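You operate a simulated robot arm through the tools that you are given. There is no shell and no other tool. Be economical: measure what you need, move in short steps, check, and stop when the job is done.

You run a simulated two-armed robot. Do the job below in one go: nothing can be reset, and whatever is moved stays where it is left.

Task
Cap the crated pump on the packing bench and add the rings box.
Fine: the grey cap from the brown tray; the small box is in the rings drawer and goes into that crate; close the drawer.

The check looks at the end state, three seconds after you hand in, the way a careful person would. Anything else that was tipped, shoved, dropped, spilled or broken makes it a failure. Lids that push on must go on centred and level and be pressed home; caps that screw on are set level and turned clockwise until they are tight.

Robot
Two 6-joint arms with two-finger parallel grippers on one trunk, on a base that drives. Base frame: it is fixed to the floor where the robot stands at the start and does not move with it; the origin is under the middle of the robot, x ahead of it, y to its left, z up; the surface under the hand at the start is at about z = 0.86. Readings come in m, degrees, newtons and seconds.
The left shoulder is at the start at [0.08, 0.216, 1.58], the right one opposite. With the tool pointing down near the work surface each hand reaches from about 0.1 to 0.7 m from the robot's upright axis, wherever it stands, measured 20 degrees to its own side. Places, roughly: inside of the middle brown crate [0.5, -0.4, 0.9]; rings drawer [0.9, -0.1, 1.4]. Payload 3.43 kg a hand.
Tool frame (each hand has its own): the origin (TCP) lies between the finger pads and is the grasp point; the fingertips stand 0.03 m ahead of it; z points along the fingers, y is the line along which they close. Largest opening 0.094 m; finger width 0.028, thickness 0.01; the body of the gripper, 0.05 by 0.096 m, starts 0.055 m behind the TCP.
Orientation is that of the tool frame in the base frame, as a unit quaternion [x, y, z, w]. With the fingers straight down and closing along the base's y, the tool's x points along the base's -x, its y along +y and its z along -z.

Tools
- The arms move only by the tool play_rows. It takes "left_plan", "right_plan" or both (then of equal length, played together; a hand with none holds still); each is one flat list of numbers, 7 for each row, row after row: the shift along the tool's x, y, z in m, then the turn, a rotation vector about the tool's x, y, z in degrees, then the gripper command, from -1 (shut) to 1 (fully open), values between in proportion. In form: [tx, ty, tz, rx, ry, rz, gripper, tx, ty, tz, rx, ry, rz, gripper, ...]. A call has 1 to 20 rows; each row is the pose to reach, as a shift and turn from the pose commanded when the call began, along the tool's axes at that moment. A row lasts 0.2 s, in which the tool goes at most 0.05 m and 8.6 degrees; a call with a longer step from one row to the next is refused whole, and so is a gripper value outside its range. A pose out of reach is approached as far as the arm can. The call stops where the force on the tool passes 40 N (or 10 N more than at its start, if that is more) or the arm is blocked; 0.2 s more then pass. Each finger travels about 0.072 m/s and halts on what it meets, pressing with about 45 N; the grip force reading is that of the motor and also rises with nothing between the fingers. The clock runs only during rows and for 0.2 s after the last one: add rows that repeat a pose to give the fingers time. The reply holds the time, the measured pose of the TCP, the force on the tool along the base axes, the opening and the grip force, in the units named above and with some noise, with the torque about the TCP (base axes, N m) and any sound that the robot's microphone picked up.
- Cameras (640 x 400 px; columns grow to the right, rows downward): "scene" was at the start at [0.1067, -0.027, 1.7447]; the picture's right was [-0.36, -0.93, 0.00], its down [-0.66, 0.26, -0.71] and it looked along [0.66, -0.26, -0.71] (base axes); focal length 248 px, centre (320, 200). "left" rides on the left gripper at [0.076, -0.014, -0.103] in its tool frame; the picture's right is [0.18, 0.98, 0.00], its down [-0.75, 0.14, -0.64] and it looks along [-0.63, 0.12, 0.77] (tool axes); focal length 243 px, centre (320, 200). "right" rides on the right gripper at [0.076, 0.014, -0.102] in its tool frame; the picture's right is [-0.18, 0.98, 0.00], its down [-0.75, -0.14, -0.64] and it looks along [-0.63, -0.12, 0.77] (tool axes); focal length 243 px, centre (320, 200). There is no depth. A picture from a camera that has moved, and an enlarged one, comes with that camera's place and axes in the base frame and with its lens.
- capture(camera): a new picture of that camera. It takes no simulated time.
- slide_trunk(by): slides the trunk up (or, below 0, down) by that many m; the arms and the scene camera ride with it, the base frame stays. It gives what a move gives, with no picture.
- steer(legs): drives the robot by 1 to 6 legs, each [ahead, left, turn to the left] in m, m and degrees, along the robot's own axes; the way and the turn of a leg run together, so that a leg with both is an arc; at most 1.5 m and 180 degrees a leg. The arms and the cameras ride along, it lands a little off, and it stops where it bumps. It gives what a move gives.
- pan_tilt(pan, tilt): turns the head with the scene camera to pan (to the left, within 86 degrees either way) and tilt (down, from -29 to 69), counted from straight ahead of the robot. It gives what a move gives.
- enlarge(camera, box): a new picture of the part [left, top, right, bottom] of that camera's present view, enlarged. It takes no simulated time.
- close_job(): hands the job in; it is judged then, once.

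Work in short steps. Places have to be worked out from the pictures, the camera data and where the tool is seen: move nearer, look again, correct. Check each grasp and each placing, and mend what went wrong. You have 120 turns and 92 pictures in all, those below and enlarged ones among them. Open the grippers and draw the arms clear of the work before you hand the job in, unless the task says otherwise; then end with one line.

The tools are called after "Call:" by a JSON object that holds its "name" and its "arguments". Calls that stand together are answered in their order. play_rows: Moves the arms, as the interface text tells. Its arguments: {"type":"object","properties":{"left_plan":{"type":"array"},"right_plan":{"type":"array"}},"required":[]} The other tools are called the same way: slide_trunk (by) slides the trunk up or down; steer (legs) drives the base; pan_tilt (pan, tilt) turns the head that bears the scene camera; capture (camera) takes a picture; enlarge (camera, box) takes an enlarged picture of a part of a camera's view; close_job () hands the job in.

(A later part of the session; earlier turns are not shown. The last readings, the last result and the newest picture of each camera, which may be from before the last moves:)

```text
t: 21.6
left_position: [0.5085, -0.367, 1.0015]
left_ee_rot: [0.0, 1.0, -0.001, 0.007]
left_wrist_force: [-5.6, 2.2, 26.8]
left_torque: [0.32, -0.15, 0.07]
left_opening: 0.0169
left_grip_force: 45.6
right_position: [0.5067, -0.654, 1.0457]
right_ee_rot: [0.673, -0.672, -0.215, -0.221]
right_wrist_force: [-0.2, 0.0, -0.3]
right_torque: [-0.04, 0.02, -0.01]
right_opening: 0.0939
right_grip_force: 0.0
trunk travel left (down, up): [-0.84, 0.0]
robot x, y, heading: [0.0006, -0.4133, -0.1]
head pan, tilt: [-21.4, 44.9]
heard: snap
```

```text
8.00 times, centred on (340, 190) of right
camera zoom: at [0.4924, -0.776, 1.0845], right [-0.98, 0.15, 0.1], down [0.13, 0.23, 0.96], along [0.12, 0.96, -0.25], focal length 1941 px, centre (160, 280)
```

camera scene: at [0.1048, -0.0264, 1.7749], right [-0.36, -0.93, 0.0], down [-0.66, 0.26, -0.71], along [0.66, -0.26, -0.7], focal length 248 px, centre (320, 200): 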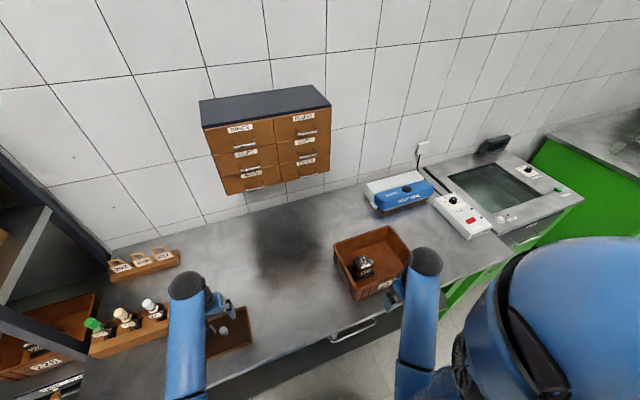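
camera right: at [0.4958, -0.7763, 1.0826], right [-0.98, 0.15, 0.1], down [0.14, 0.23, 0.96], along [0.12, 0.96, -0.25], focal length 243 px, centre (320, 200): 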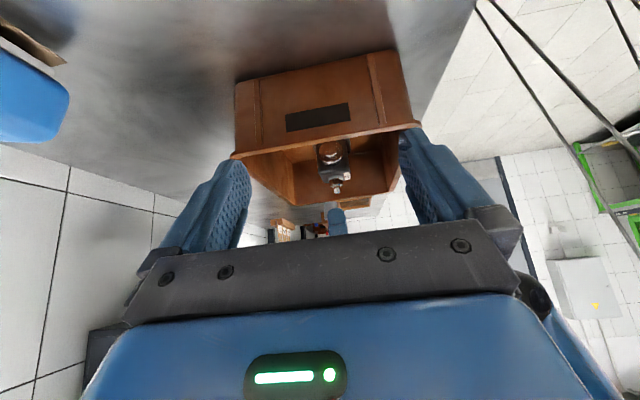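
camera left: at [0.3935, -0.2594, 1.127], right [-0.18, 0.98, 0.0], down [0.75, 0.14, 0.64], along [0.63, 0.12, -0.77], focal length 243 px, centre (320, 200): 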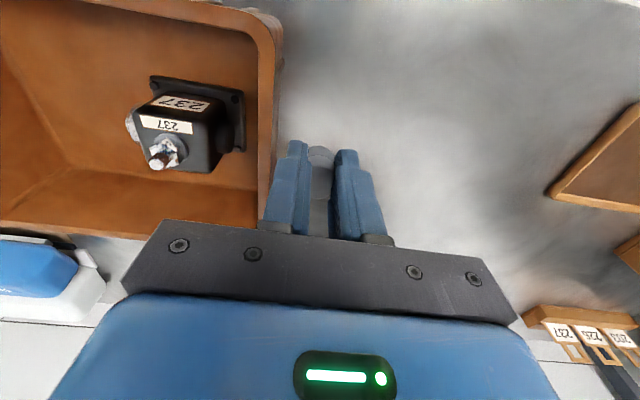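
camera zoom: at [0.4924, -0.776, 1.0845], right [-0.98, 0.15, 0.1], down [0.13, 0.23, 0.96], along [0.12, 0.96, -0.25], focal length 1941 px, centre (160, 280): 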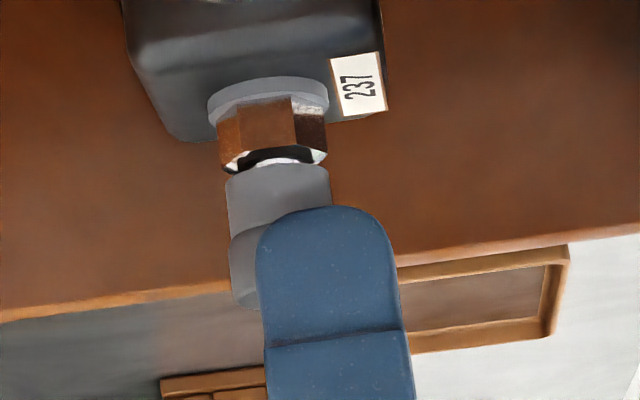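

A "snap" was heard with the cap against its stop. I open the fingers, rise, and inspect.

Call:
{"name": "play_rows", "arguments": {"left_plan": [0, 0, -0.001, 0, 0, 0, -1, 0, 0, -0.001, 0, 0, 0, -0.2, 0, 0, -0.001, 0, 0, 0, 0, 0, 0, -0.001, 0, 0, 0, 0, 0, 0, -0.02, 0, 0, 0, 0, 0, 0, -0.04, 0, 0, 0, 0, 0, 0, -0.04, 0, 0, 0, 0]}}

Call:
{"name": "enlarge", "arguments": {"camera": "right", "box": [320, 165, 360, 215]}}

Call:
{"name": "enlarge", "arguments": {"camera": "left", "box": [235, 60, 385, 210]}}

```text
t: 23.2
left_position: [0.508, -0.3664, 1.0381]
left_ee_rot: [0.0, 1.0, -0.002, 0.004]
left_wrist_force: [0.2, 0.0, 0.1]
left_torque: [-0.04, 0.02, -0.01]
left_opening: 0.0471
left_grip_force: 0.0
right_position: [0.5093, -0.6539, 1.0459]
right_ee_rot: [-0.672, 0.673, 0.216, 0.221]
right_wrist_force: [0.5, -0.4, 0.1]
right_torque: [0.01, 0.0, -0.01]
right_opening: 0.0942
right_grip_force: 0.1
trunk travel left (down, up): [-0.84, 0.0]
robot x, y, heading: [-0.002, -0.4158, 0.1]
head pan, tilt: [-21.4, 44.9]
```

```text
8.00 times, centred on (340, 190) of right
camera zoom: at [0.4955, -0.7759, 1.0828], right [-0.98, 0.15, 0.1], down [0.14, 0.23, 0.96], along [0.12, 0.96, -0.25], focal length 1941 px, centre (160, 280)
```

zoom: 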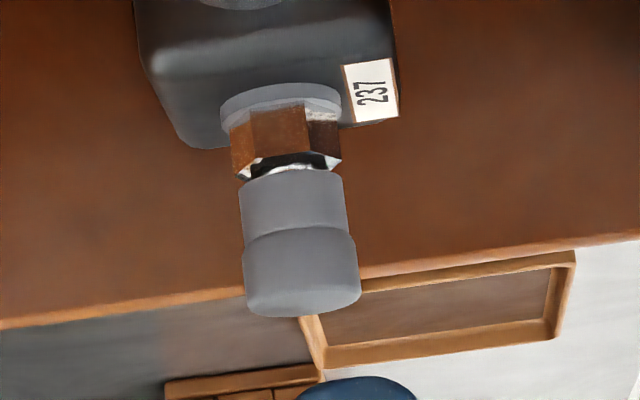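

```text
2.67 times, centred on (310, 135) of left
camera zoom: at [0.43, -0.3807, 1.1396], right [-0.18, 0.98, 0.0], down [0.75, 0.14, 0.65], along [0.64, 0.12, -0.76], focal length 647 px, centre (347, 373)
```

zoom: 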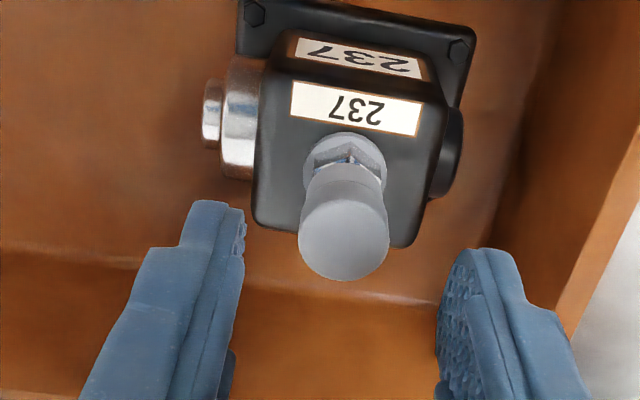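

The cap sits centred and level. To make sure it is pressed home I push down on its top with closed fingertips.

Call:
{"name": "play_rows", "arguments": {"left_plan": [-0.004, 0, 0, 0, 0, 0, -0.6, -0.007, 0, 0, 0, 0, 0, -1, -0.007, 0, 0, 0, 0, 0, -1, -0.007, 0, 0.01, 0, 0, 0, -1, -0.007, 0, 0.018, 0, 0, 0, -1, -0.007, 0, 0.021, 0, 0, 0, -1, -0.007, 0, 0.023, 0, 0, 0, -1, -0.007, 0, 0.025, 0, 0, 0, -1, -0.007, 0, 0.027, 0, 0, 0, -1, -0.007, 0, 0.029, 0, 0, 0, -1, -0.007, 0, 0.031, 0, 0, 0, -1, -0.007, 0, 0.033, 0, 0, 0, -1]}}

Call:
{"name": "enlarge", "arguments": {"camera": "right", "box": [320, 165, 360, 215]}}

```text
t: 25.5
left_position: [0.5167, -0.3662, 1.0143]
left_ee_rot: [0.001, 1.0, -0.002, 0.009]
left_wrist_force: [-11.8, 3.8, 21.6]
left_torque: [0.1, 0.56, -0.05]
left_opening: 0.0
left_grip_force: 32.9
right_position: [0.5078, -0.6526, 1.0455]
right_ee_rot: [0.673, -0.672, -0.215, -0.221]
right_wrist_force: [0.1, -1.1, -0.1]
right_torque: [0.02, -0.02, -0.02]
right_opening: 0.0942
right_grip_force: 0.1
trunk travel left (down, up): [-0.84, 0.0]
robot x, y, heading: [0.0016, -0.4161, -0.1]
head pan, tilt: [-21.4, 44.9]
stopped in row 11 (left hand): the force on the tool passed its limit at 43 N (the readings are from after the stop); the commanded pose is now the measured one
```

```text
8.00 times, centred on (340, 190) of right
camera zoom: at [0.4929, -0.7753, 1.0842], right [-0.98, 0.15, 0.1], down [0.13, 0.23, 0.96], along [0.12, 0.96, -0.25], focal length 1941 px, centre (160, 280)
```

zoom: 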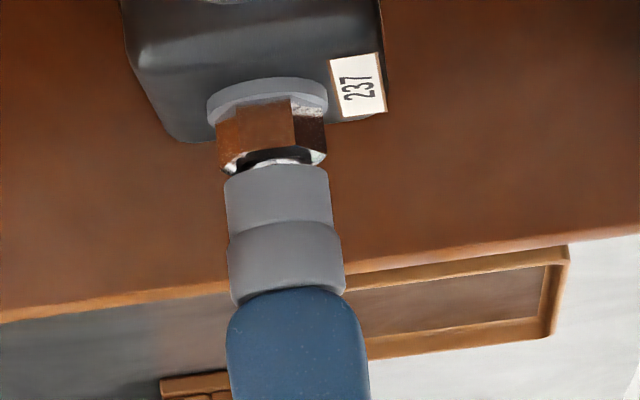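

Cap is home: 43 N with no further travel, level on the stud. I raise the left hand and un-tilt the right hand.

Call:
{"name": "play_rows", "arguments": {"left_plan": [0, 0, -0.01, 0, 0, 0, -1, 0, 0, -0.03, 0, 0, 0, -1, 0.02, 0, -0.03, 0, 0, 0, -1, 0.06, 0, -0.03, 0, 0, 0, -1, 0.1, 0, -0.03, 0, 0, 0, -1, 0.13, 0, -0.03, 0, 0, 0, -1], "right_plan": [0, 0, 0, 0, 8, 0, 1, 0, 0, 0, 0, 16, 0, 1, 0, 0, 0, 0, 24, 0, 1, 0, 0, 0, 0, 30, 0, 1, 0, 0, 0, 0, 36, 0, 1, 0, 0, 0, 0, 36, 0, 1]}}

Call:
{"name": "play_rows", "arguments": {"right_plan": [0, 0.02, 0, 0, 0, 8, 1, 0, 0.04, 0, 0, 0, 16, 1, 0, 0.06, 0, 0, 0, 24, 1, 0, 0.08, 0, 0, 0, 32, 1, 0, 0.1, 0, 0, 0, 40, 1, 0, 0.12, 0, 0, 0, 48, 1, 0, 0.14, 0, 0, 0, 56, 1, 0, 0.16, 0, 0, 0, 64, 1, 0, 0.18, 0, 0, 0, 72, 1, 0, 0.18, 0, 0, 0, 80, 1, 0, 0.18, 0, 0, 0, 88, 1, 0, 0.18, 0, 0, 0, 90, 1]}}

Call:
{"name": "pan_tilt", "arguments": {"pan": 15, "tilt": 30}}

Call:
{"name": "capture", "arguments": {"camera": "scene"}}

```text
t: 26.9
left_position: [0.3873, -0.3684, 1.0395]
left_ee_rot: [0.0, 1.0, -0.002, 0.008]
left_wrist_force: [-0.6, -0.1, 0.4]
left_torque: [0.0, -0.03, 0.0]
left_opening: 0.0
left_grip_force: 33.3
right_position: [0.5091, -0.6544, 1.0441]
right_ee_rot: [-0.706, 0.708, -0.003, 0.001]
right_wrist_force: [1.0, 0.0, 0.0]
right_torque: [0.02, -0.04, 0.0]
right_opening: 0.094
right_grip_force: 0.0
trunk travel left (down, up): [-0.84, 0.0]
robot x, y, heading: [0.0039, -0.4126, -0.4]
head pan, tilt: [-21.4, 44.9]
```

```text
t: 29.5
left_position: [0.3876, -0.3692, 1.0395]
left_ee_rot: [0.001, 1.0, -0.002, 0.008]
left_wrist_force: [0.2, 0.0, -0.4]
left_torque: [0.01, -0.01, 0.0]
left_opening: 0.0
left_grip_force: 33.5
right_position: [0.3298, -0.6527, 1.0431]
right_ee_rot: [0.002, 1.0, 0.0, 0.002]
right_wrist_force: [-0.1, -0.8, 0.5]
right_torque: [-0.01, -0.01, -0.02]
right_opening: 0.094
right_grip_force: 0.0
trunk travel left (down, up): [-0.84, 0.0]
robot x, y, heading: [-0.0024, -0.417, -0.1]
head pan, tilt: [-21.4, 44.9]
```

```text
t: 30.5
left_position: [0.3889, -0.3685, 1.0393]
left_ee_rot: [0.0, 1.0, -0.003, 0.008]
left_wrist_force: [-0.3, 1.1, -0.5]
left_torque: [-0.01, 0.01, -0.04]
left_opening: 0.0
left_grip_force: 33.4
right_position: [0.3298, -0.6532, 1.0436]
right_ee_rot: [-0.001, 1.0, 0.0, 0.003]
right_wrist_force: [-0.8, -0.2, -0.3]
right_torque: [-0.02, 0.0, 0.0]
right_opening: 0.0937
right_grip_force: 0.0
trunk travel left (down, up): [-0.84, 0.0]
robot x, y, heading: [-0.0003, -0.4132, -0.2]
head pan, tilt: [15.0, 30.0]
```

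```text
50 pictures are left
camera scene: at [0.1182, -0.389, 1.7971], right [0.26, -0.97, 0.0], down [-0.48, -0.13, -0.87], along [0.84, 0.22, -0.5], focal length 248 px, centre (320, 200)
```

scene: 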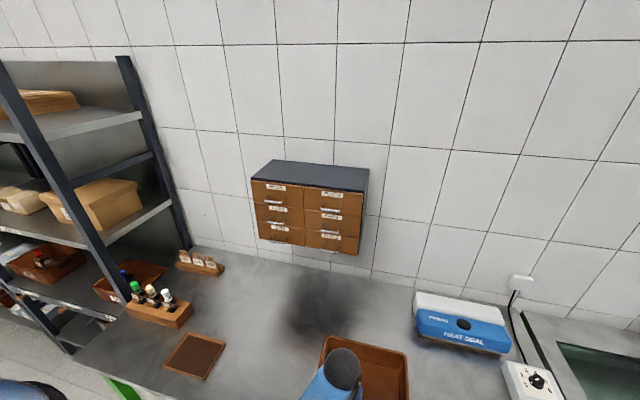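

I enlarge the cabinet from this new viewpoint to triangulate the RINGS handle.

Call:
{"name": "enlarge", "arguments": {"camera": "scene", "box": [240, 150, 380, 260]}}

```text
3.64 times, centred on (310, 205) of scene
camera zoom: at [0.1182, -0.389, 1.7971], right [0.26, -0.97, 0.0], down [-0.48, -0.13, -0.87], along [0.84, 0.22, -0.5], focal length 902 px, centre (356, 182)
```

zoom: 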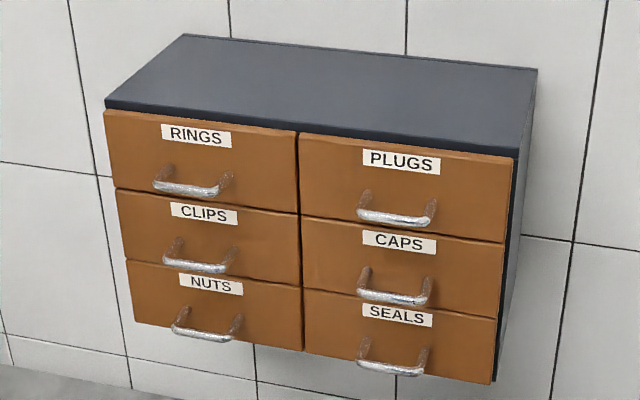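

Handle bar of RINGS triangulated at (0.779, -0.053, 1.37), horizontal. I drive left 0.33 m and back 0.12 m so the left hand can face the drawer with a good arm stretch.

Call:
{"name": "steer", "arguments": {"legs": [[-0.12, 0, 0], [0, 0.33, 0]]}}

```text
t: 33.6
left_position: [0.2698, -0.0416, 1.0391]
left_ee_rot: [0.002, 1.0, -0.002, 0.008]
left_wrist_force: [0.9, 0.0, -0.2]
left_torque: [0.02, -0.04, -0.02]
left_opening: 0.0001
left_grip_force: 33.1
right_position: [0.2111, -0.3261, 1.0424]
right_ee_rot: [0.001, 1.0, 0.0, 0.003]
right_wrist_force: [0.3, 0.3, -0.6]
right_torque: [0.0, 0.03, 0.02]
right_opening: 0.0942
right_grip_force: 0.0
trunk travel left (down, up): [-0.84, 0.0]
robot x, y, heading: [-0.1173, -0.0857, -0.3]
head pan, tilt: [15.0, 30.0]
```

Base is placed. I swing the left hand forward and up while pitching the fingers to horizontal (+x).

Call:
{"name": "play_rows", "arguments": {"left_plan": [-0.03, 0, -0.028, 0, -8.2, 0, -1, -0.06, 0, -0.056, 0, -16.4, 0, -1, -0.09, 0, -0.084, 0, -24.6, 0, -1, -0.12, 0, -0.112, 0, -32.8, 0, -1, -0.15, 0, -0.14, 0, -41, 0, -1, -0.18, 0, -0.168, 0, -49.2, 0, -1, -0.21, 0, -0.196, 0, -57.4, 0, -1, -0.24, 0, -0.224, 0, -65.6, 0, -1, -0.27, 0, -0.252, 0, -73.8, 0, -1, -0.3, 0, -0.28, 0, -82, 0, -1, -0.33, 0, -0.31, 0, -90, 0, -1, -0.33, 0, -0.31, 0, -90, 0, -0.5]}}

```text
t: 36.2
left_position: [0.5959, -0.0373, 1.3559]
left_ee_rot: [-0.001, 0.701, -0.002, 0.713]
left_wrist_force: [-0.4, 0.8, 0.2]
left_torque: [0.0, -0.02, -0.03]
left_opening: 0.0238
left_grip_force: 0.1
right_position: [0.2104, -0.3235, 1.0432]
right_ee_rot: [0.002, 1.0, 0.0, 0.002]
right_wrist_force: [-0.2, 0.3, 0.1]
right_torque: [0.0, -0.04, -0.01]
right_opening: 0.0941
right_grip_force: 0.1
trunk travel left (down, up): [-0.84, 0.0]
robot x, y, heading: [-0.1177, -0.0825, -0.3]
head pan, tilt: [15.0, 30.0]
```

Pitch succeeded. Now I roll the hand 90° so the fingers close vertically, and look.

Call:
{"name": "play_rows", "arguments": {"left_plan": [0, 0, 0, 0, 0, 8.2, -0.3, 0, 0, 0, 0, 0, 16.4, -0.2, 0, 0, 0, 0, 0, 24.6, -0.2, 0, 0, 0, 0, 0, 32.8, -0.2, 0, 0, 0, 0, 0, 41, -0.2, 0, 0, 0, 0, 0, 49.2, -0.2, 0, 0, 0, 0, 0, 57.4, -0.2, 0, 0, 0, 0, 0, 65.6, -0.2, 0, 0, 0, 0, 0, 73.8, -0.2, 0, 0, 0, 0, 0, 82, -0.2, 0, 0, 0, 0, 0, 90, -0.2, 0, 0, 0, 0, 0, 90, -0.2]}}

Call:
{"name": "capture", "arguments": {"camera": "left"}}

Call:
{"name": "capture", "arguments": {"camera": "scene"}}

```text
t: 38.8
left_position: [0.5941, -0.0372, 1.3547]
left_ee_rot: [0.495, 0.497, 0.502, 0.506]
left_wrist_force: [-0.6, 0.0, 1.3]
left_torque: [0.0, 0.03, 0.0]
left_opening: 0.0375
left_grip_force: 0.0
right_position: [0.2116, -0.3226, 1.043]
right_ee_rot: [0.001, 1.0, -0.001, 0.003]
right_wrist_force: [-0.3, -0.1, -0.6]
right_torque: [-0.01, -0.02, -0.01]
right_opening: 0.0941
right_grip_force: 0.0
trunk travel left (down, up): [-0.84, 0.0]
robot x, y, heading: [-0.119, -0.081, -0.0]
head pan, tilt: [15.0, 30.0]
```

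```text
48 pictures are left
camera left: at [0.4919, 0.0383, 1.3381], right [-0.02, 0.19, 0.98], down [-0.65, -0.75, 0.13], along [0.76, -0.63, 0.13], focal length 243 px, centre (320, 200)
```

left: 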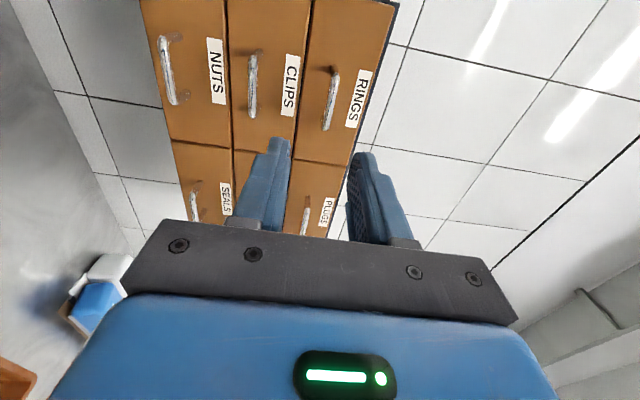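

```text
47 pictures are left
camera scene: at [-0.0009, -0.0584, 1.7972], right [0.26, -0.97, 0.0], down [-0.48, -0.13, -0.87], along [0.84, 0.22, -0.5], focal length 248 px, centre (320, 200)
```

scene: 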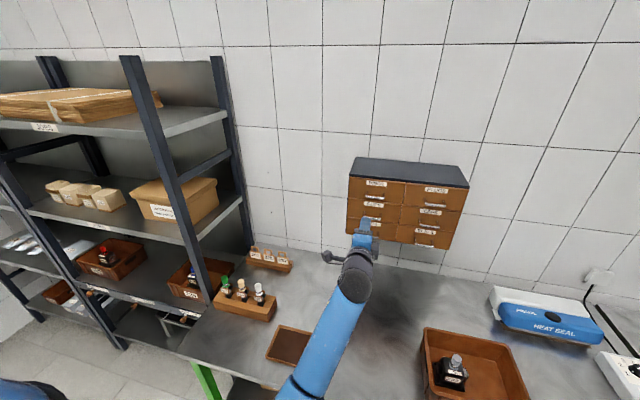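

RINGS handle again at (0.779, -0.05, 1.373). I align height and approach to about 5 cm short, then look.

Call:
{"name": "play_rows", "arguments": {"left_plan": [-0.006, 0.009, 0.03, 0, 0, 0, 0, -0.013, 0.018, 0.07, 0, 0, 0, 0, -0.013, 0.018, 0.1, 0, 0, 0, 0, -0.013, 0.018, 0.124, 0, 0, 0, 0, -0.013, 0.018, 0.124, 0, 0, 0, 0]}}

Call:
{"name": "capture", "arguments": {"camera": "left"}}

Call:
{"name": "enlarge", "arguments": {"camera": "scene", "box": [320, 140, 480, 270]}}

```text
t: 40.0
left_position: [0.7189, -0.0512, 1.3756]
left_ee_rot: [0.496, 0.497, 0.502, 0.505]
left_wrist_force: [-0.8, 0.0, -0.2]
left_torque: [0.0, -0.02, 0.0]
left_opening: 0.0472
left_grip_force: 0.0
right_position: [0.2123, -0.324, 1.0424]
right_ee_rot: [0.002, 1.0, -0.001, 0.002]
right_wrist_force: [-1.4, -0.1, 0.0]
right_torque: [-0.01, -0.01, 0.01]
right_opening: 0.0941
right_grip_force: 0.1
trunk travel left (down, up): [-0.84, 0.0]
robot x, y, heading: [-0.1228, -0.0859, -0.1]
head pan, tilt: [15.0, 30.0]
```

```text
46 pictures are left
camera left: at [0.6161, 0.0248, 1.3585], right [-0.02, 0.19, 0.98], down [-0.65, -0.75, 0.13], along [0.76, -0.63, 0.13], focal length 243 px, centre (320, 200)
```

left: 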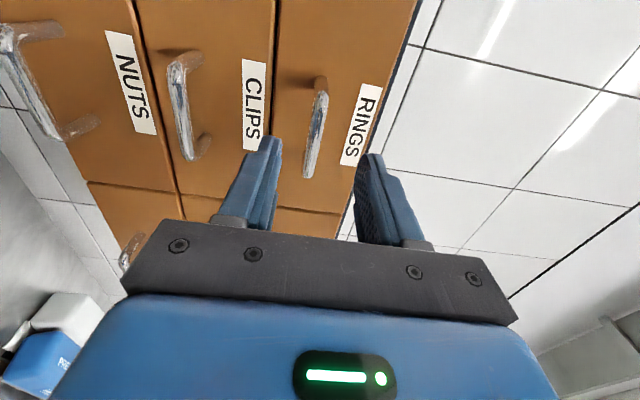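

```text
3.08 times, centred on (400, 205) of scene
camera zoom: at [-0.0007, -0.0587, 1.7972], right [0.26, -0.97, 0.0], down [-0.48, -0.13, -0.87], along [0.84, 0.22, -0.5], focal length 763 px, centre (74, 185)
```

zoom: 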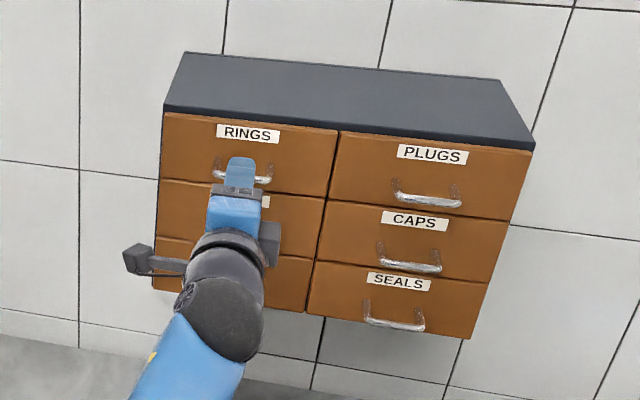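

The bar lies centrally between the fingers. I advance 4.8 cm and close on it.

Call:
{"name": "play_rows", "arguments": {"left_plan": [0.001, -0.001, 0.02, 0, 0, 0, 0, 0.001, -0.001, 0.036, 0, 0, 0, 0, 0.001, -0.001, 0.048, 0, 0, 0, 0, 0.001, -0.001, 0.048, 0, 0, 0, -0.5, 0.001, -0.001, 0.048, 0, 0, 0, -1, 0.001, -0.001, 0.048, 0, 0, 0, -1, 0.001, -0.001, 0.048, 0, 0, 0, -1]}}

Call:
{"name": "capture", "arguments": {"camera": "left"}}

```text
t: 41.6
left_position: [0.7669, -0.0496, 1.3723]
left_ee_rot: [0.497, 0.498, 0.501, 0.504]
left_wrist_force: [-8.9, -0.6, -14.3]
left_torque: [0.16, 0.08, -0.01]
left_opening: 0.012
left_grip_force: 45.0
right_position: [0.2104, -0.3232, 1.0414]
right_ee_rot: [0.002, 1.0, -0.001, 0.002]
right_wrist_force: [0.1, -0.4, -0.9]
right_torque: [0.0, 0.0, -0.02]
right_opening: 0.0941
right_grip_force: 0.1
trunk travel left (down, up): [-0.84, 0.0]
robot x, y, heading: [-0.1188, -0.0839, -0.2]
head pan, tilt: [15.0, 30.0]
```

```text
44 pictures are left
camera left: at [0.6637, 0.0262, 1.3555], right [-0.01, 0.19, 0.98], down [-0.64, -0.75, 0.14], along [0.76, -0.63, 0.13], focal length 243 px, centre (320, 200)
```

left: 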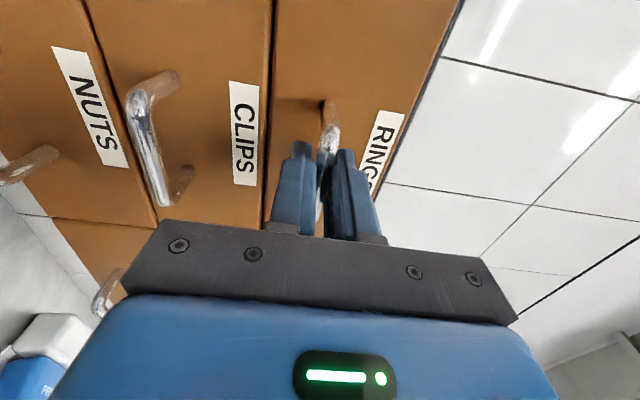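

Handle gripped (12 mm bar). I pull straight back 6 cm first, easing 1 mm down.

Call:
{"name": "play_rows", "arguments": {"left_plan": [0, -0.001, -0.005, 0, 0, 0, -1, 0, -0.001, -0.015, 0, 0, 0, -1, 0, -0.001, -0.03, 0, 0, 0, -1, 0, -0.001, -0.045, 0, 0, 0, -1, 0, -0.001, -0.06, 0, 0, 0, -1, 0, -0.001, -0.06, 0, 0, 0, -1]}}

Call:
{"name": "capture", "arguments": {"camera": "scene"}}

```text
t: 43.0
left_position: [0.7078, -0.0493, 1.3711]
left_ee_rot: [0.496, 0.497, 0.502, 0.505]
left_wrist_force: [-0.7, 0.9, -9.4]
left_torque: [0.37, 0.11, 0.25]
left_opening: 0.0097
left_grip_force: 43.3
right_position: [0.2119, -0.3226, 1.0424]
right_ee_rot: [0.001, 1.0, -0.002, 0.002]
right_wrist_force: [0.9, 0.0, 0.7]
right_torque: [0.0, -0.02, -0.01]
right_opening: 0.094
right_grip_force: 0.1
trunk travel left (down, up): [-0.84, 0.0]
robot x, y, heading: [-0.1191, -0.0848, -0.5]
head pan, tilt: [15.0, 30.0]
```

```text
43 pictures are left
camera scene: at [0.0012, -0.0581, 1.797], right [0.26, -0.97, 0.0], down [-0.48, -0.13, -0.87], along [0.84, 0.22, -0.5], focal length 248 px, centre (320, 200)
```

scene: 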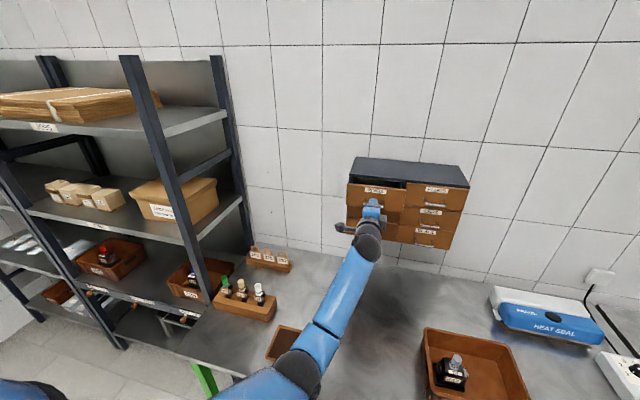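

The drawer follows. I pull another 7 cm and enlarge the view into it.

Call:
{"name": "play_rows", "arguments": {"left_plan": [0, -0.001, -0.012, 0, 0, 0, -1, 0, -0.001, -0.026, 0, 0, 0, -1, 0, -0.001, -0.042, 0, 0, 0, -1, 0, -0.001, -0.058, 0, 0, 0, -1, 0, -0.001, -0.072, 0, 0, 0, -1, 0, -0.001, -0.072, 0, 0, 0, -1]}}

Call:
{"name": "enlarge", "arguments": {"camera": "scene", "box": [320, 140, 480, 270]}}

```text
t: 44.4
left_position: [0.6335, -0.0504, 1.3721]
left_ee_rot: [0.494, 0.496, 0.503, 0.507]
left_wrist_force: [-0.1, 0.9, 4.0]
left_torque: [0.5, 0.02, 0.06]
left_opening: 0.0097
left_grip_force: 43.1
right_position: [0.2107, -0.3236, 1.0432]
right_ee_rot: [0.002, 1.0, -0.001, 0.003]
right_wrist_force: [0.1, 0.8, 0.3]
right_torque: [0.01, 0.01, 0.03]
right_opening: 0.0938
right_grip_force: 0.0
trunk travel left (down, up): [-0.84, 0.0]
robot x, y, heading: [-0.1195, -0.0812, -0.4]
head pan, tilt: [15.0, 30.0]
```

```text
3.08 times, centred on (400, 205) of scene
camera zoom: at [-0.0019, -0.0582, 1.7973], right [0.26, -0.97, 0.0], down [-0.48, -0.13, -0.87], along [0.84, 0.22, -0.5], focal length 763 px, centre (74, 185)
```

zoom: 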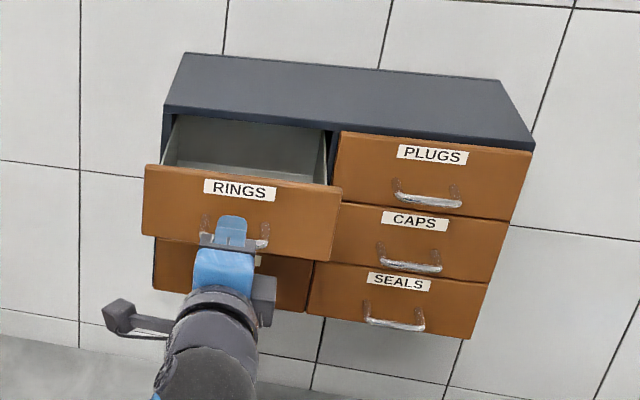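

Open by about 13 cm; the box isn't visible from here. I bring the right hand up beside the left to look down into the drawer with its camera.

Call:
{"name": "play_rows", "arguments": {"right_plan": [-0.04, 0, -0.01, 0, 0, 0, 0, -0.08, 0, -0.02, 0, 0, 0, 0, -0.12, 0, -0.03, 0, 0, 0, 0, -0.16, 0, -0.05, 0, 0, 0, 0, -0.19, 0, -0.08, 0, 0, 0, 0, -0.21, 0.01, -0.12, 0, -3, 0, 0, -0.22, 0.02, -0.16, 0, -6, 0, 0, -0.23, 0.03, -0.2, 0, -9, 0, 0, -0.24, 0.04, -0.24, 0, -12, 0, 0, -0.25, 0.05, -0.28, 0, -15, 0, 0, -0.26, 0.06, -0.32, 0, -18, 0, 0, -0.28, 0.07, -0.36, 0, -21, 0, 0, -0.3, 0.09, -0.4, 0, -24, 0, 0, -0.3, 0.1, -0.44, 0, -24, 0, 0, -0.3, 0.1, -0.44, 0, -24, 0, 0]}}

Call:
{"name": "capture", "arguments": {"camera": "right"}}

```text
t: 47.6
left_position: [0.6317, -0.05, 1.3719]
left_ee_rot: [0.495, 0.496, 0.503, 0.507]
left_wrist_force: [-0.8, 1.6, 12.1]
left_torque: [0.49, -0.07, -0.17]
left_opening: 0.0095
left_grip_force: 43.7
right_position: [0.6211, -0.2074, 1.4404]
right_ee_rot: [0.001, 0.977, -0.002, 0.212]
right_wrist_force: [0.7, 0.0, 0.1]
right_torque: [0.02, -0.02, -0.02]
right_opening: 0.0469
right_grip_force: 0.1
right hand out of reach, approached as far as the arm can: row 1, 2, 3, 4, 5, 6, 7, 8, 9, 10, 11, 12, 13, 14, 15
trunk travel left (down, up): [-0.84, 0.0]
robot x, y, heading: [-0.1179, -0.0827, -0.1]
head pan, tilt: [15.0, 30.0]
```

```text
41 pictures are left
camera right: at [0.5095, -0.1932, 1.5023], right [0.17, 0.98, 0.07], down [0.42, -0.14, 0.9], along [0.89, -0.12, -0.44], focal length 243 px, centre (320, 200)
```

right: 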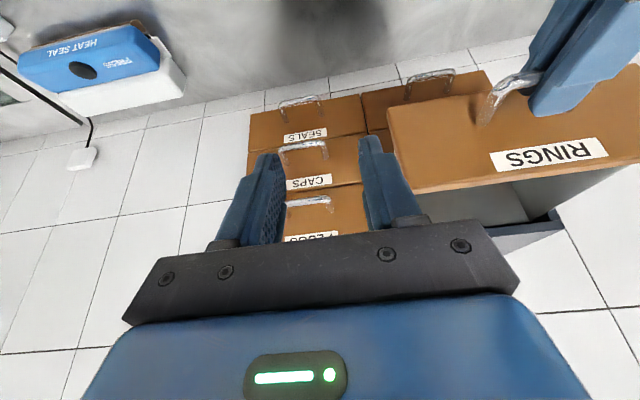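

I need a steeper, higher view: un-tilt to straight down, raise 7 cm, go 5 cm left, with fingers shut to clear the view.

Call:
{"name": "play_rows", "arguments": {"right_plan": [-0.01, 0, -0.021, 0, 0, 0, -0.5, -0.019, 0.01, -0.042, 0, 6, 0, -1, -0.0285, 0.02, -0.064, 0, 12, 0, -1, -0.0285, 0.03, -0.064, 0, 18, 0, -1, -0.0285, 0.05, -0.064, 0, 24, 0, -1, -0.0285, 0.05, -0.064, 0, 24, 0, -1]}}

Call:
{"name": "capture", "arguments": {"camera": "right"}}

```text
t: 49.0
left_position: [0.6325, -0.0489, 1.372]
left_ee_rot: [0.494, 0.496, 0.504, 0.506]
left_wrist_force: [-1.2, 1.7, 12.1]
left_torque: [0.51, -0.09, -0.02]
left_opening: 0.0096
left_grip_force: 43.1
right_position: [0.599, -0.162, 1.5026]
right_ee_rot: [0.002, 1.0, -0.001, 0.004]
right_wrist_force: [0.3, 0.3, -0.1]
right_torque: [-0.01, 0.01, 0.0]
right_opening: 0.0002
right_grip_force: 33.2
right hand out of reach, approached as far as the arm can: row 1, 2, 3, 5, 6
trunk travel left (down, up): [-0.84, 0.0]
robot x, y, heading: [-0.1177, -0.085, 0.0]
head pan, tilt: [15.0, 30.0]
```

```text
40 pictures are left
camera right: at [0.5219, -0.147, 1.6055], right [0.19, 0.98, 0.0], down [0.75, -0.14, 0.65], along [0.64, -0.12, -0.76], focal length 243 px, centre (320, 200)
```

right: 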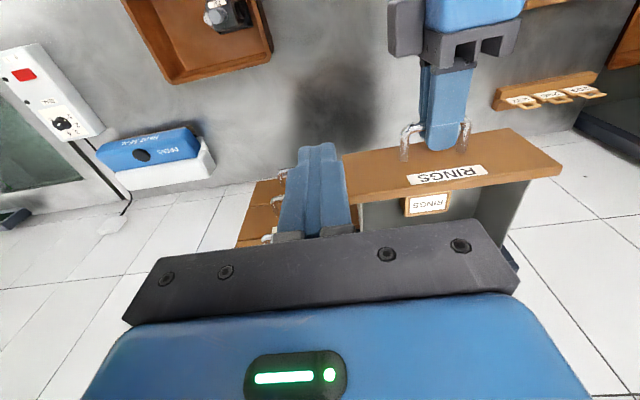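

The small RINGS box is visible inside, near the front. I enlarge.

Call:
{"name": "enlarge", "arguments": {"camera": "right", "box": [340, 120, 580, 270]}}

```text
2.67 times, centred on (460, 195) of right
camera zoom: at [0.5219, -0.147, 1.6055], right [0.19, 0.98, 0.0], down [0.75, -0.14, 0.65], along [0.64, -0.12, -0.76], focal length 647 px, centre (-53, 213)
```

zoom: 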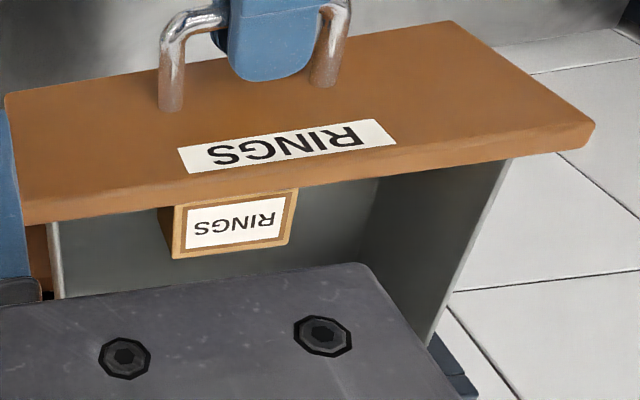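

Box top ≈ 5 cm (y) by 3 cm (x), near (0.72, -0.06, ~1.40). I move over it with fingers open for a second bearing.

Call:
{"name": "play_rows", "arguments": {"right_plan": [-0.02, 0.03, 0, 0, 0, 0, 0, -0.04, 0.06, 0, 0, 0, 0, 0.8, -0.06, 0.1, 0, 0, 0, 0, 1, -0.06, 0.1, 0, 0, 0, 0, 1, -0.06, 0.1, 0, 0, 0, 0, 1]}}

Call:
{"name": "capture", "arguments": {"camera": "right"}}

```text
t: 50.2
left_position: [0.6321, -0.0493, 1.3718]
left_ee_rot: [0.495, 0.496, 0.503, 0.507]
left_wrist_force: [-1.0, 1.4, 12.6]
left_torque: [0.51, -0.07, -0.18]
left_opening: 0.0094
left_grip_force: 44.0
right_position: [0.587, -0.0977, 1.4833]
right_ee_rot: [0.003, 1.0, -0.001, 0.004]
right_wrist_force: [0.3, 0.0, 0.6]
right_torque: [0.04, -0.01, -0.01]
right_opening: 0.0942
right_grip_force: 0.0
right hand out of reach, approached as far as the arm can: row 1, 2, 3, 4, 5
trunk travel left (down, up): [-0.84, 0.0]
robot x, y, heading: [-0.1167, -0.0797, -0.2]
head pan, tilt: [15.0, 30.0]
```

```text
38 pictures are left
camera right: at [0.5109, -0.0835, 1.5857], right [0.19, 0.98, 0.0], down [0.75, -0.14, 0.65], along [0.64, -0.12, -0.76], focal length 243 px, centre (320, 200)
```

right: 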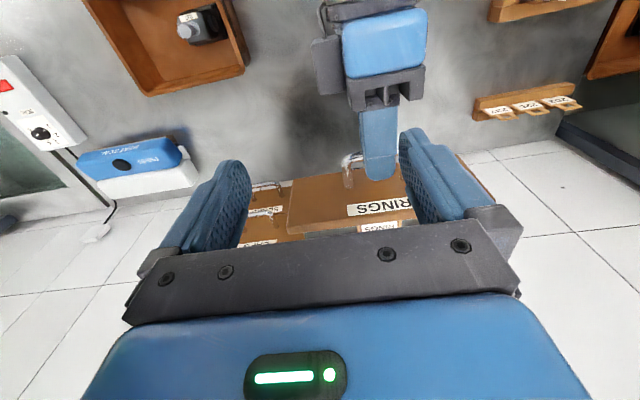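

The right arm is at its reach limit here. I'll release the handle with the left hand, back off and drop it down, then drive closer.

Call:
{"name": "play_rows", "arguments": {"left_plan": [0, 0, 0, 0, 0, 0, -0.5, 0, 0, 0, 0, 0, 0, 0, 0, 0, 0, 0, 0, 0, 0, 0, 0, -0.02, 0, 0, 0, 0, 0, 0, -0.045, 0, 0, 0, 0, 0, 0, -0.07, 0, 0, 0, 0, 0, -0.04, -0.09, 0, 0, 0, 0, 0.02, -0.08, -0.1, 0, 0, 0, 0, 0.04, -0.12, -0.11, 0, 0, 0, 0, 0.07, -0.16, -0.11, 0, 0, 0, 0, 0.1, -0.2, -0.11, 0, 0, 0, 0, 0.12, -0.24, -0.11, 0, 0, 0, 0, 0.12, -0.24, -0.11, 0, 0, 0, -1]}}

Call:
{"name": "capture", "arguments": {"camera": "scene"}}

```text
t: 53.0
left_position: [0.5278, 0.069, 1.1274]
left_ee_rot: [0.495, 0.497, 0.502, 0.505]
left_wrist_force: [0.3, -0.3, 0.0]
left_torque: [0.0, 0.0, 0.02]
left_opening: 0.0
left_grip_force: 7.1
right_position: [0.5895, -0.099, 1.4814]
right_ee_rot: [0.002, 1.0, -0.001, 0.002]
right_wrist_force: [-0.2, 0.2, 0.6]
right_torque: [-0.01, -0.01, -0.02]
right_opening: 0.094
right_grip_force: 0.2
trunk travel left (down, up): [-0.84, 0.0]
robot x, y, heading: [-0.12, -0.0842, 0.0]
head pan, tilt: [15.0, 30.0]
```

```text
37 pictures are left
camera scene: at [-0.0009, -0.0586, 1.7972], right [0.26, -0.97, 0.0], down [-0.48, -0.13, -0.87], along [0.84, 0.22, -0.5], focal length 248 px, centre (320, 200)
```

scene: 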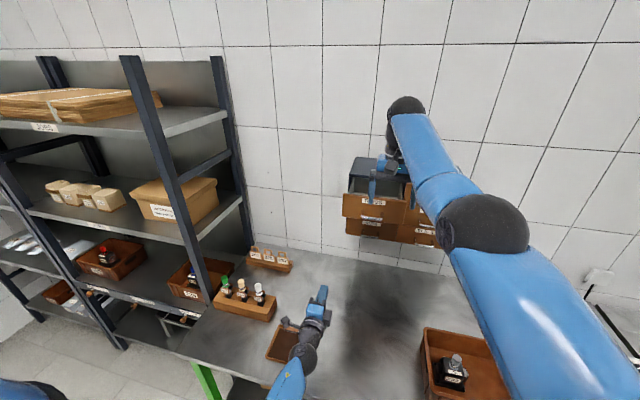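

Drawer stays open. I drive 6 cm left then 13 cm ahead, bringing the right hand above the drawer.

Call:
{"name": "steer", "arguments": {"legs": [[0, 0.05, 0], [0.13, 0, 0]]}}

Call:
{"name": "capture", "arguments": {"camera": "right"}}

```text
t: 54.8
left_position: [0.6516, 0.1157, 1.1331]
left_ee_rot: [0.494, 0.494, 0.505, 0.506]
left_wrist_force: [-0.7, 0.5, 0.1]
left_torque: [-0.01, 0.01, 0.02]
left_opening: 0.0
left_grip_force: 33.2
right_position: [0.71, -0.0526, 1.4871]
right_ee_rot: [0.002, 1.0, -0.001, 0.006]
right_wrist_force: [-0.1, -0.8, 0.3]
right_torque: [0.06, -0.04, 0.02]
right_opening: 0.0942
right_grip_force: 0.0
trunk travel left (down, up): [-0.84, 0.0]
robot x, y, heading: [0.0094, -0.0367, -0.1]
head pan, tilt: [15.0, 30.0]
```

```text
36 pictures are left
camera right: at [0.633, -0.0394, 1.5892], right [0.19, 0.98, 0.0], down [0.75, -0.14, 0.65], along [0.64, -0.12, -0.76], focal length 243 px, centre (320, 200)
```

right: 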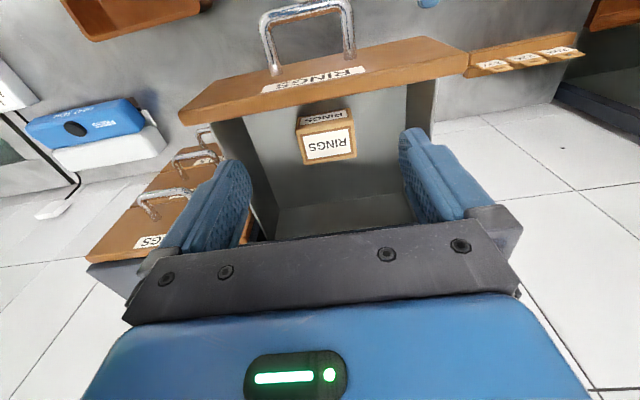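

Call:
{"name": "enlarge", "arguments": {"camera": "right", "box": [210, 60, 450, 230]}}

```text
2.35 times, centred on (330, 145) of right
camera zoom: at [0.633, -0.0394, 1.5892], right [0.19, 0.98, 0.0], down [0.75, -0.14, 0.65], along [0.64, -0.12, -0.76], focal length 571 px, centre (296, 329)
```

zoom: 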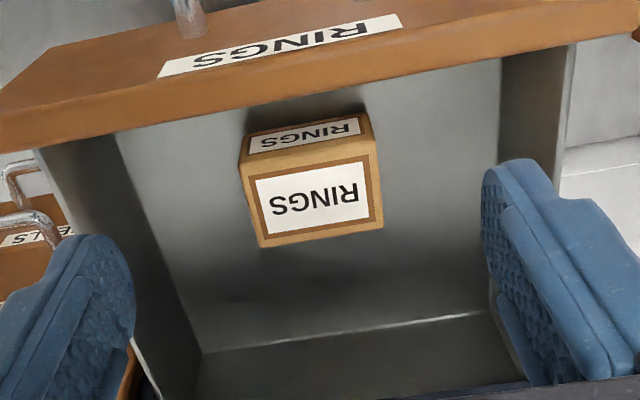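

Box triangulated: top centre (0.745, -0.0525, 1.378), about 50 mm (y) × 35 mm × 40 mm high, floor ≈ 1.338. I move over it and descend partway, checking.

Call:
{"name": "play_rows", "arguments": {"right_plan": [-0.018, 0, 0, 0, 0, 0, 0.8, -0.035, 0, 0.01, 0, 0, 0, 0.7, -0.035, 0, 0.035, 0, 0, 0, 0.7, -0.035, 0, 0.06, 0, 0, 0, 0.7, -0.035, 0, 0.06, 0, 0, 0, 0.7]}}

Call:
{"name": "capture", "arguments": {"camera": "right"}}

```text
t: 56.0
left_position: [0.658, 0.1183, 1.1292]
left_ee_rot: [0.495, 0.497, 0.502, 0.506]
left_wrist_force: [0.1, 0.0, -0.5]
left_torque: [-0.01, 0.0, -0.02]
left_opening: 0.0
left_grip_force: 33.1
right_position: [0.7355, -0.0555, 1.4225]
right_ee_rot: [0.002, 1.0, -0.001, 0.003]
right_wrist_force: [-0.3, 0.1, 0.0]
right_torque: [-0.01, 0.04, -0.02]
right_opening: 0.0798
right_grip_force: 0.0
right hand out of reach, approached as far as the arm can: row 1, 2, 3, 4, 5
trunk travel left (down, up): [-0.84, 0.0]
robot x, y, heading: [0.009, -0.0372, -0.2]
head pan, tilt: [15.0, 30.0]
```

```text
34 pictures are left
camera right: at [0.6587, -0.0406, 1.5258], right [0.19, 0.98, 0.0], down [0.75, -0.14, 0.65], along [0.64, -0.12, -0.76], focal length 243 px, centre (320, 200)
```

right: 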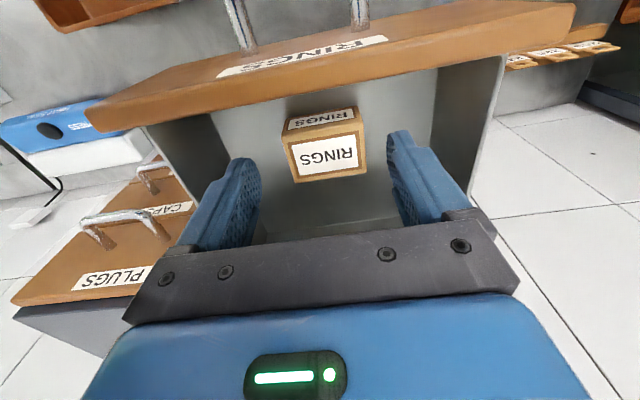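

Aligned in y; x is ~1 cm short from reach. I go lower, where reach is longer, correcting x.

Call:
{"name": "play_rows", "arguments": {"right_plan": [-0.006, 0.003, 0.015, 0, 0, 0, 0.7, -0.011, 0.003, 0.03, 0, 0, 0, 0.7, -0.011, 0.003, 0.04, 0, 0, 0, 0.7, -0.011, 0.003, 0.048, 0, 0, 0, 0.7, -0.011, 0.003, 0.048, 0, 0, 0, 0.7]}}

Call:
{"name": "capture", "arguments": {"camera": "right"}}

```text
t: 57.2
left_position: [0.6568, 0.1177, 1.1283]
left_ee_rot: [0.495, 0.497, 0.502, 0.505]
left_wrist_force: [-0.3, 0.3, -0.5]
left_torque: [0.04, -0.02, 0.02]
left_opening: 0.0
left_grip_force: 33.0
right_position: [0.7411, -0.0543, 1.3755]
right_ee_rot: [0.002, 1.0, -0.001, 0.003]
right_wrist_force: [0.2, -0.9, 3.0]
right_torque: [0.13, 0.05, 0.03]
right_opening: 0.0793
right_grip_force: 0.1
right hand out of reach, approached as far as the arm can: row 1, 2, 3, 4, 5
trunk travel left (down, up): [-0.84, 0.0]
robot x, y, heading: [0.0102, -0.0324, 0.0]
head pan, tilt: [15.0, 30.0]
```

```text
33 pictures are left
camera right: at [0.6642, -0.0399, 1.4777], right [0.19, 0.98, 0.0], down [0.75, -0.14, 0.65], along [0.64, -0.12, -0.76], focal length 243 px, centre (320, 200)
```

right: 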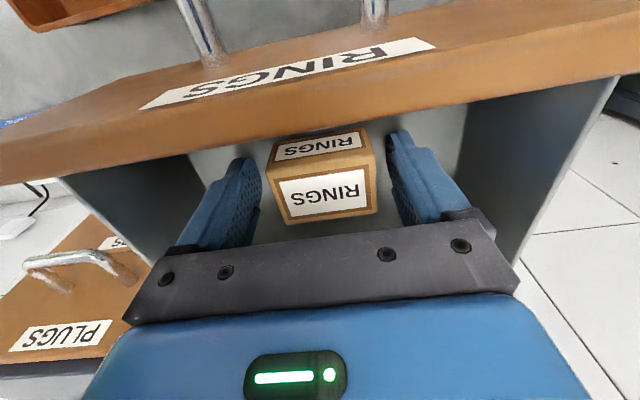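

The box is between the fingers, slight 3 N touch. I ease up 1.5 mm and close.

Call:
{"name": "play_rows", "arguments": {"right_plan": [-0.003, 0, -0.0015, 0, 0, 0, 0.7, -0.003, 0, -0.0015, 0, 0, 0, 0.2, -0.003, 0, -0.0015, 0, 0, 0, -0.3, -0.003, 0, -0.0015, 0, 0, 0, -1, -0.003, 0, -0.0015, 0, 0, 0, -1, -0.003, 0, -0.0015, 0, 0, 0, -1]}}

Call:
{"name": "capture", "arguments": {"camera": "right"}}

```text
t: 58.6
left_position: [0.6572, 0.1182, 1.1279]
left_ee_rot: [0.495, 0.497, 0.502, 0.506]
left_wrist_force: [-0.4, 0.2, -0.2]
left_torque: [0.03, 0.0, 0.01]
left_opening: 0.0
left_grip_force: 32.9
right_position: [0.7414, -0.0551, 1.3758]
right_ee_rot: [0.002, 1.0, -0.002, 0.003]
right_wrist_force: [0.4, 0.0, -1.2]
right_torque: [0.02, -0.02, -0.01]
right_opening: 0.0581
right_grip_force: 45.0
right hand out of reach, approached as far as the arm can: row 1
trunk travel left (down, up): [-0.84, 0.0]
robot x, y, heading: [0.0126, -0.032, -0.0]
head pan, tilt: [15.0, 30.0]
```

```text
32 pictures are left
camera right: at [0.665, -0.0405, 1.4782], right [0.19, 0.98, 0.0], down [0.75, -0.14, 0.65], along [0.63, -0.12, -0.76], focal length 243 px, centre (320, 200)
```

right: 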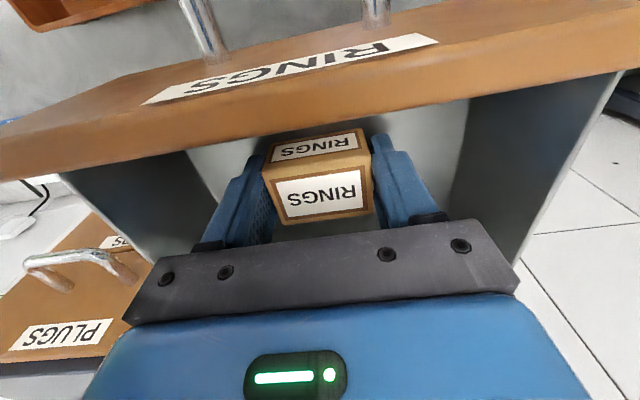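

Box firmly held. I lift, easing back slightly in x as the reach shrinks.

Call:
{"name": "play_rows", "arguments": {"right_plan": [0, 0, -0.015, 0, 0, 0, -1, 0.002, 0, -0.035, 0, 0, 0, -1, 0.005, 0, -0.055, 0, 0, 0, -1, 0.01, 0, -0.075, 0, 0, 0, -1, 0.016, 0, -0.095, 0, 0, 0, -1, 0.02, 0, -0.105, 0, 0, 0, -1, 0.02, 0, -0.105, 0, 0, 0, -1]}}

Call:
{"name": "capture", "arguments": {"camera": "right"}}

```text
t: 60.2
left_position: [0.6582, 0.1178, 1.1273]
left_ee_rot: [0.495, 0.497, 0.502, 0.506]
left_wrist_force: [0.1, 0.9, 0.7]
left_torque: [0.01, 0.0, 0.0]
left_opening: 0.0002
left_grip_force: 32.9
right_position: [0.7209, -0.0547, 1.4795]
right_ee_rot: [0.001, 1.0, -0.001, 0.003]
right_wrist_force: [-0.1, 0.0, -0.1]
right_torque: [-0.01, 0.04, 0.01]
right_opening: 0.0586
right_grip_force: 44.8
right hand out of reach, approached as far as the arm can: row 1, 2, 3, 4, 5, 6, 7
trunk travel left (down, up): [-0.84, 0.0]
robot x, y, heading: [0.0103, -0.0357, -0.1]
head pan, tilt: [15.0, 30.0]
```

```text
31 pictures are left
camera right: at [0.6441, -0.0403, 1.5826], right [0.19, 0.98, 0.0], down [0.75, -0.14, 0.65], along [0.63, -0.12, -0.76], focal length 243 px, centre (320, 200)
```

right: 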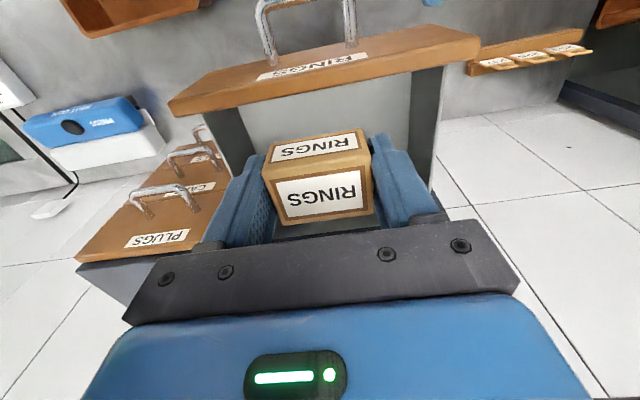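

Box is clear above the drawer front (~3 cm). I drive back 15 cm to bring it out from over the drawer.

Call:
{"name": "steer", "arguments": {"legs": [[-0.15, 0, 0]]}}

Call:
{"name": "capture", "arguments": {"camera": "scene"}}

```text
t: 61.5
left_position: [0.5108, 0.1188, 1.1251]
left_ee_rot: [0.496, 0.498, 0.501, 0.505]
left_wrist_force: [1.3, 0.1, 0.3]
left_torque: [0.01, -0.03, 0.04]
left_opening: 0.0001
left_grip_force: 32.8
right_position: [0.5764, -0.0541, 1.4768]
right_ee_rot: [0.001, 1.0, -0.001, 0.001]
right_wrist_force: [1.0, 0.0, -0.3]
right_torque: [0.02, 0.04, -0.01]
right_opening: 0.0585
right_grip_force: 45.0
trunk travel left (down, up): [-0.84, 0.0]
robot x, y, heading: [-0.1401, -0.0351, -0.3]
head pan, tilt: [15.0, 30.0]
```

```text
30 pictures are left
camera scene: at [-0.0144, -0.0093, 1.7965], right [0.26, -0.97, 0.0], down [-0.49, -0.13, -0.86], along [0.83, 0.22, -0.5], focal length 248 px, centre (320, 200)
```

scene: 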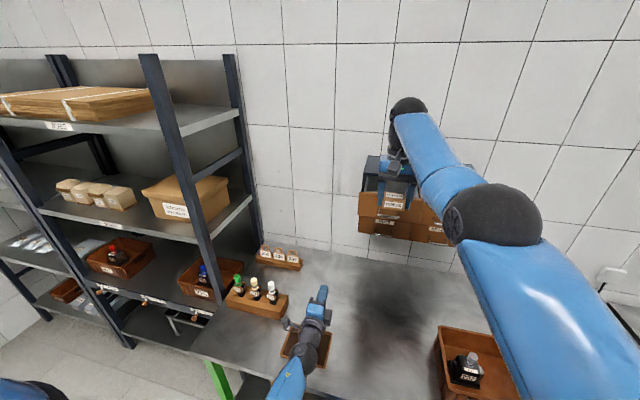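

Now I carry the box down and right, above the crate, at safe height.

Call:
{"name": "play_rows", "arguments": {"right_plan": [0, -0.03, 0.01, 0, 0, 0, -1, 0, -0.06, 0.03, 0, 0, 0, -1, 0, -0.1, 0.05, 0, 0, 0, -1, 0, -0.14, 0.07, 0, 0, 0, -1, 0, -0.17, 0.1, 0, 0, 0, -1, 0, -0.2, 0.135, 0, 0, 0, -1, 0, -0.23, 0.17, 0, 0, 0, -1, 0, -0.26, 0.205, 0, 0, 0, -1, 0, -0.29, 0.24, 0, 0, 0, -1, 0, -0.31, 0.27, 0, 0, 0, -1, 0, -0.31, 0.27, 0, 0, 0, -1]}}

Call:
{"name": "capture", "arguments": {"camera": "scene"}}

Call:
{"name": "capture", "arguments": {"camera": "right"}}

```text
t: 63.9
left_position: [0.507, 0.117, 1.1288]
left_ee_rot: [0.495, 0.497, 0.502, 0.506]
left_wrist_force: [-0.2, -0.5, 0.2]
left_torque: [0.01, 0.0, 0.03]
left_opening: 0.0
left_grip_force: 33.4
right_position: [0.603, -0.3715, 1.2066]
right_ee_rot: [0.002, 1.0, -0.001, 0.001]
right_wrist_force: [-0.6, 0.6, -0.9]
right_torque: [-0.05, -0.04, -0.01]
right_opening: 0.0585
right_grip_force: 45.2
right hand out of reach, approached as far as the arm can: row 1, 2, 3, 4, 5, 6, 7, 8, 9, 10, 11
trunk travel left (down, up): [-0.84, 0.0]
robot x, y, heading: [-0.1429, -0.0367, -0.4]
head pan, tilt: [15.0, 30.0]
```

```text
29 pictures are left
camera scene: at [-0.022, -0.0087, 1.7972], right [0.26, -0.97, 0.0], down [-0.48, -0.13, -0.87], along [0.84, 0.22, -0.5], focal length 248 px, centre (320, 200)
```

scene: 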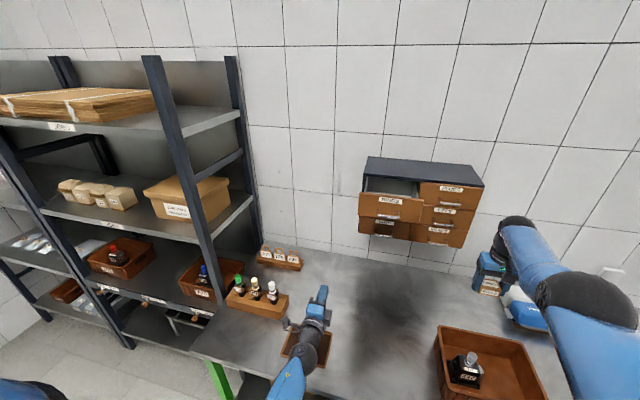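

```text
28 pictures are left
camera right: at [0.5274, -0.3552, 1.3091], right [0.19, 0.98, 0.0], down [0.75, -0.14, 0.65], along [0.63, -0.12, -0.76], focal length 243 px, centre (320, 200)
```

right: 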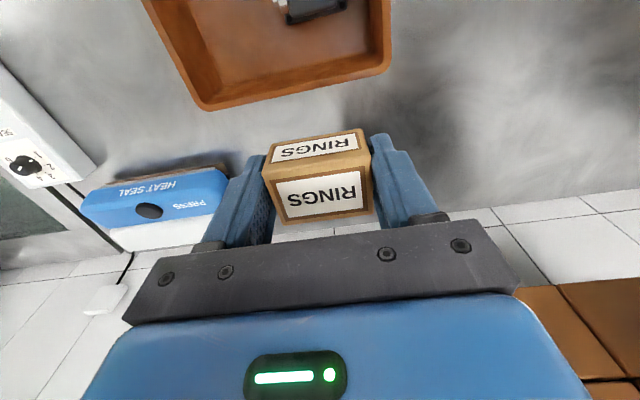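

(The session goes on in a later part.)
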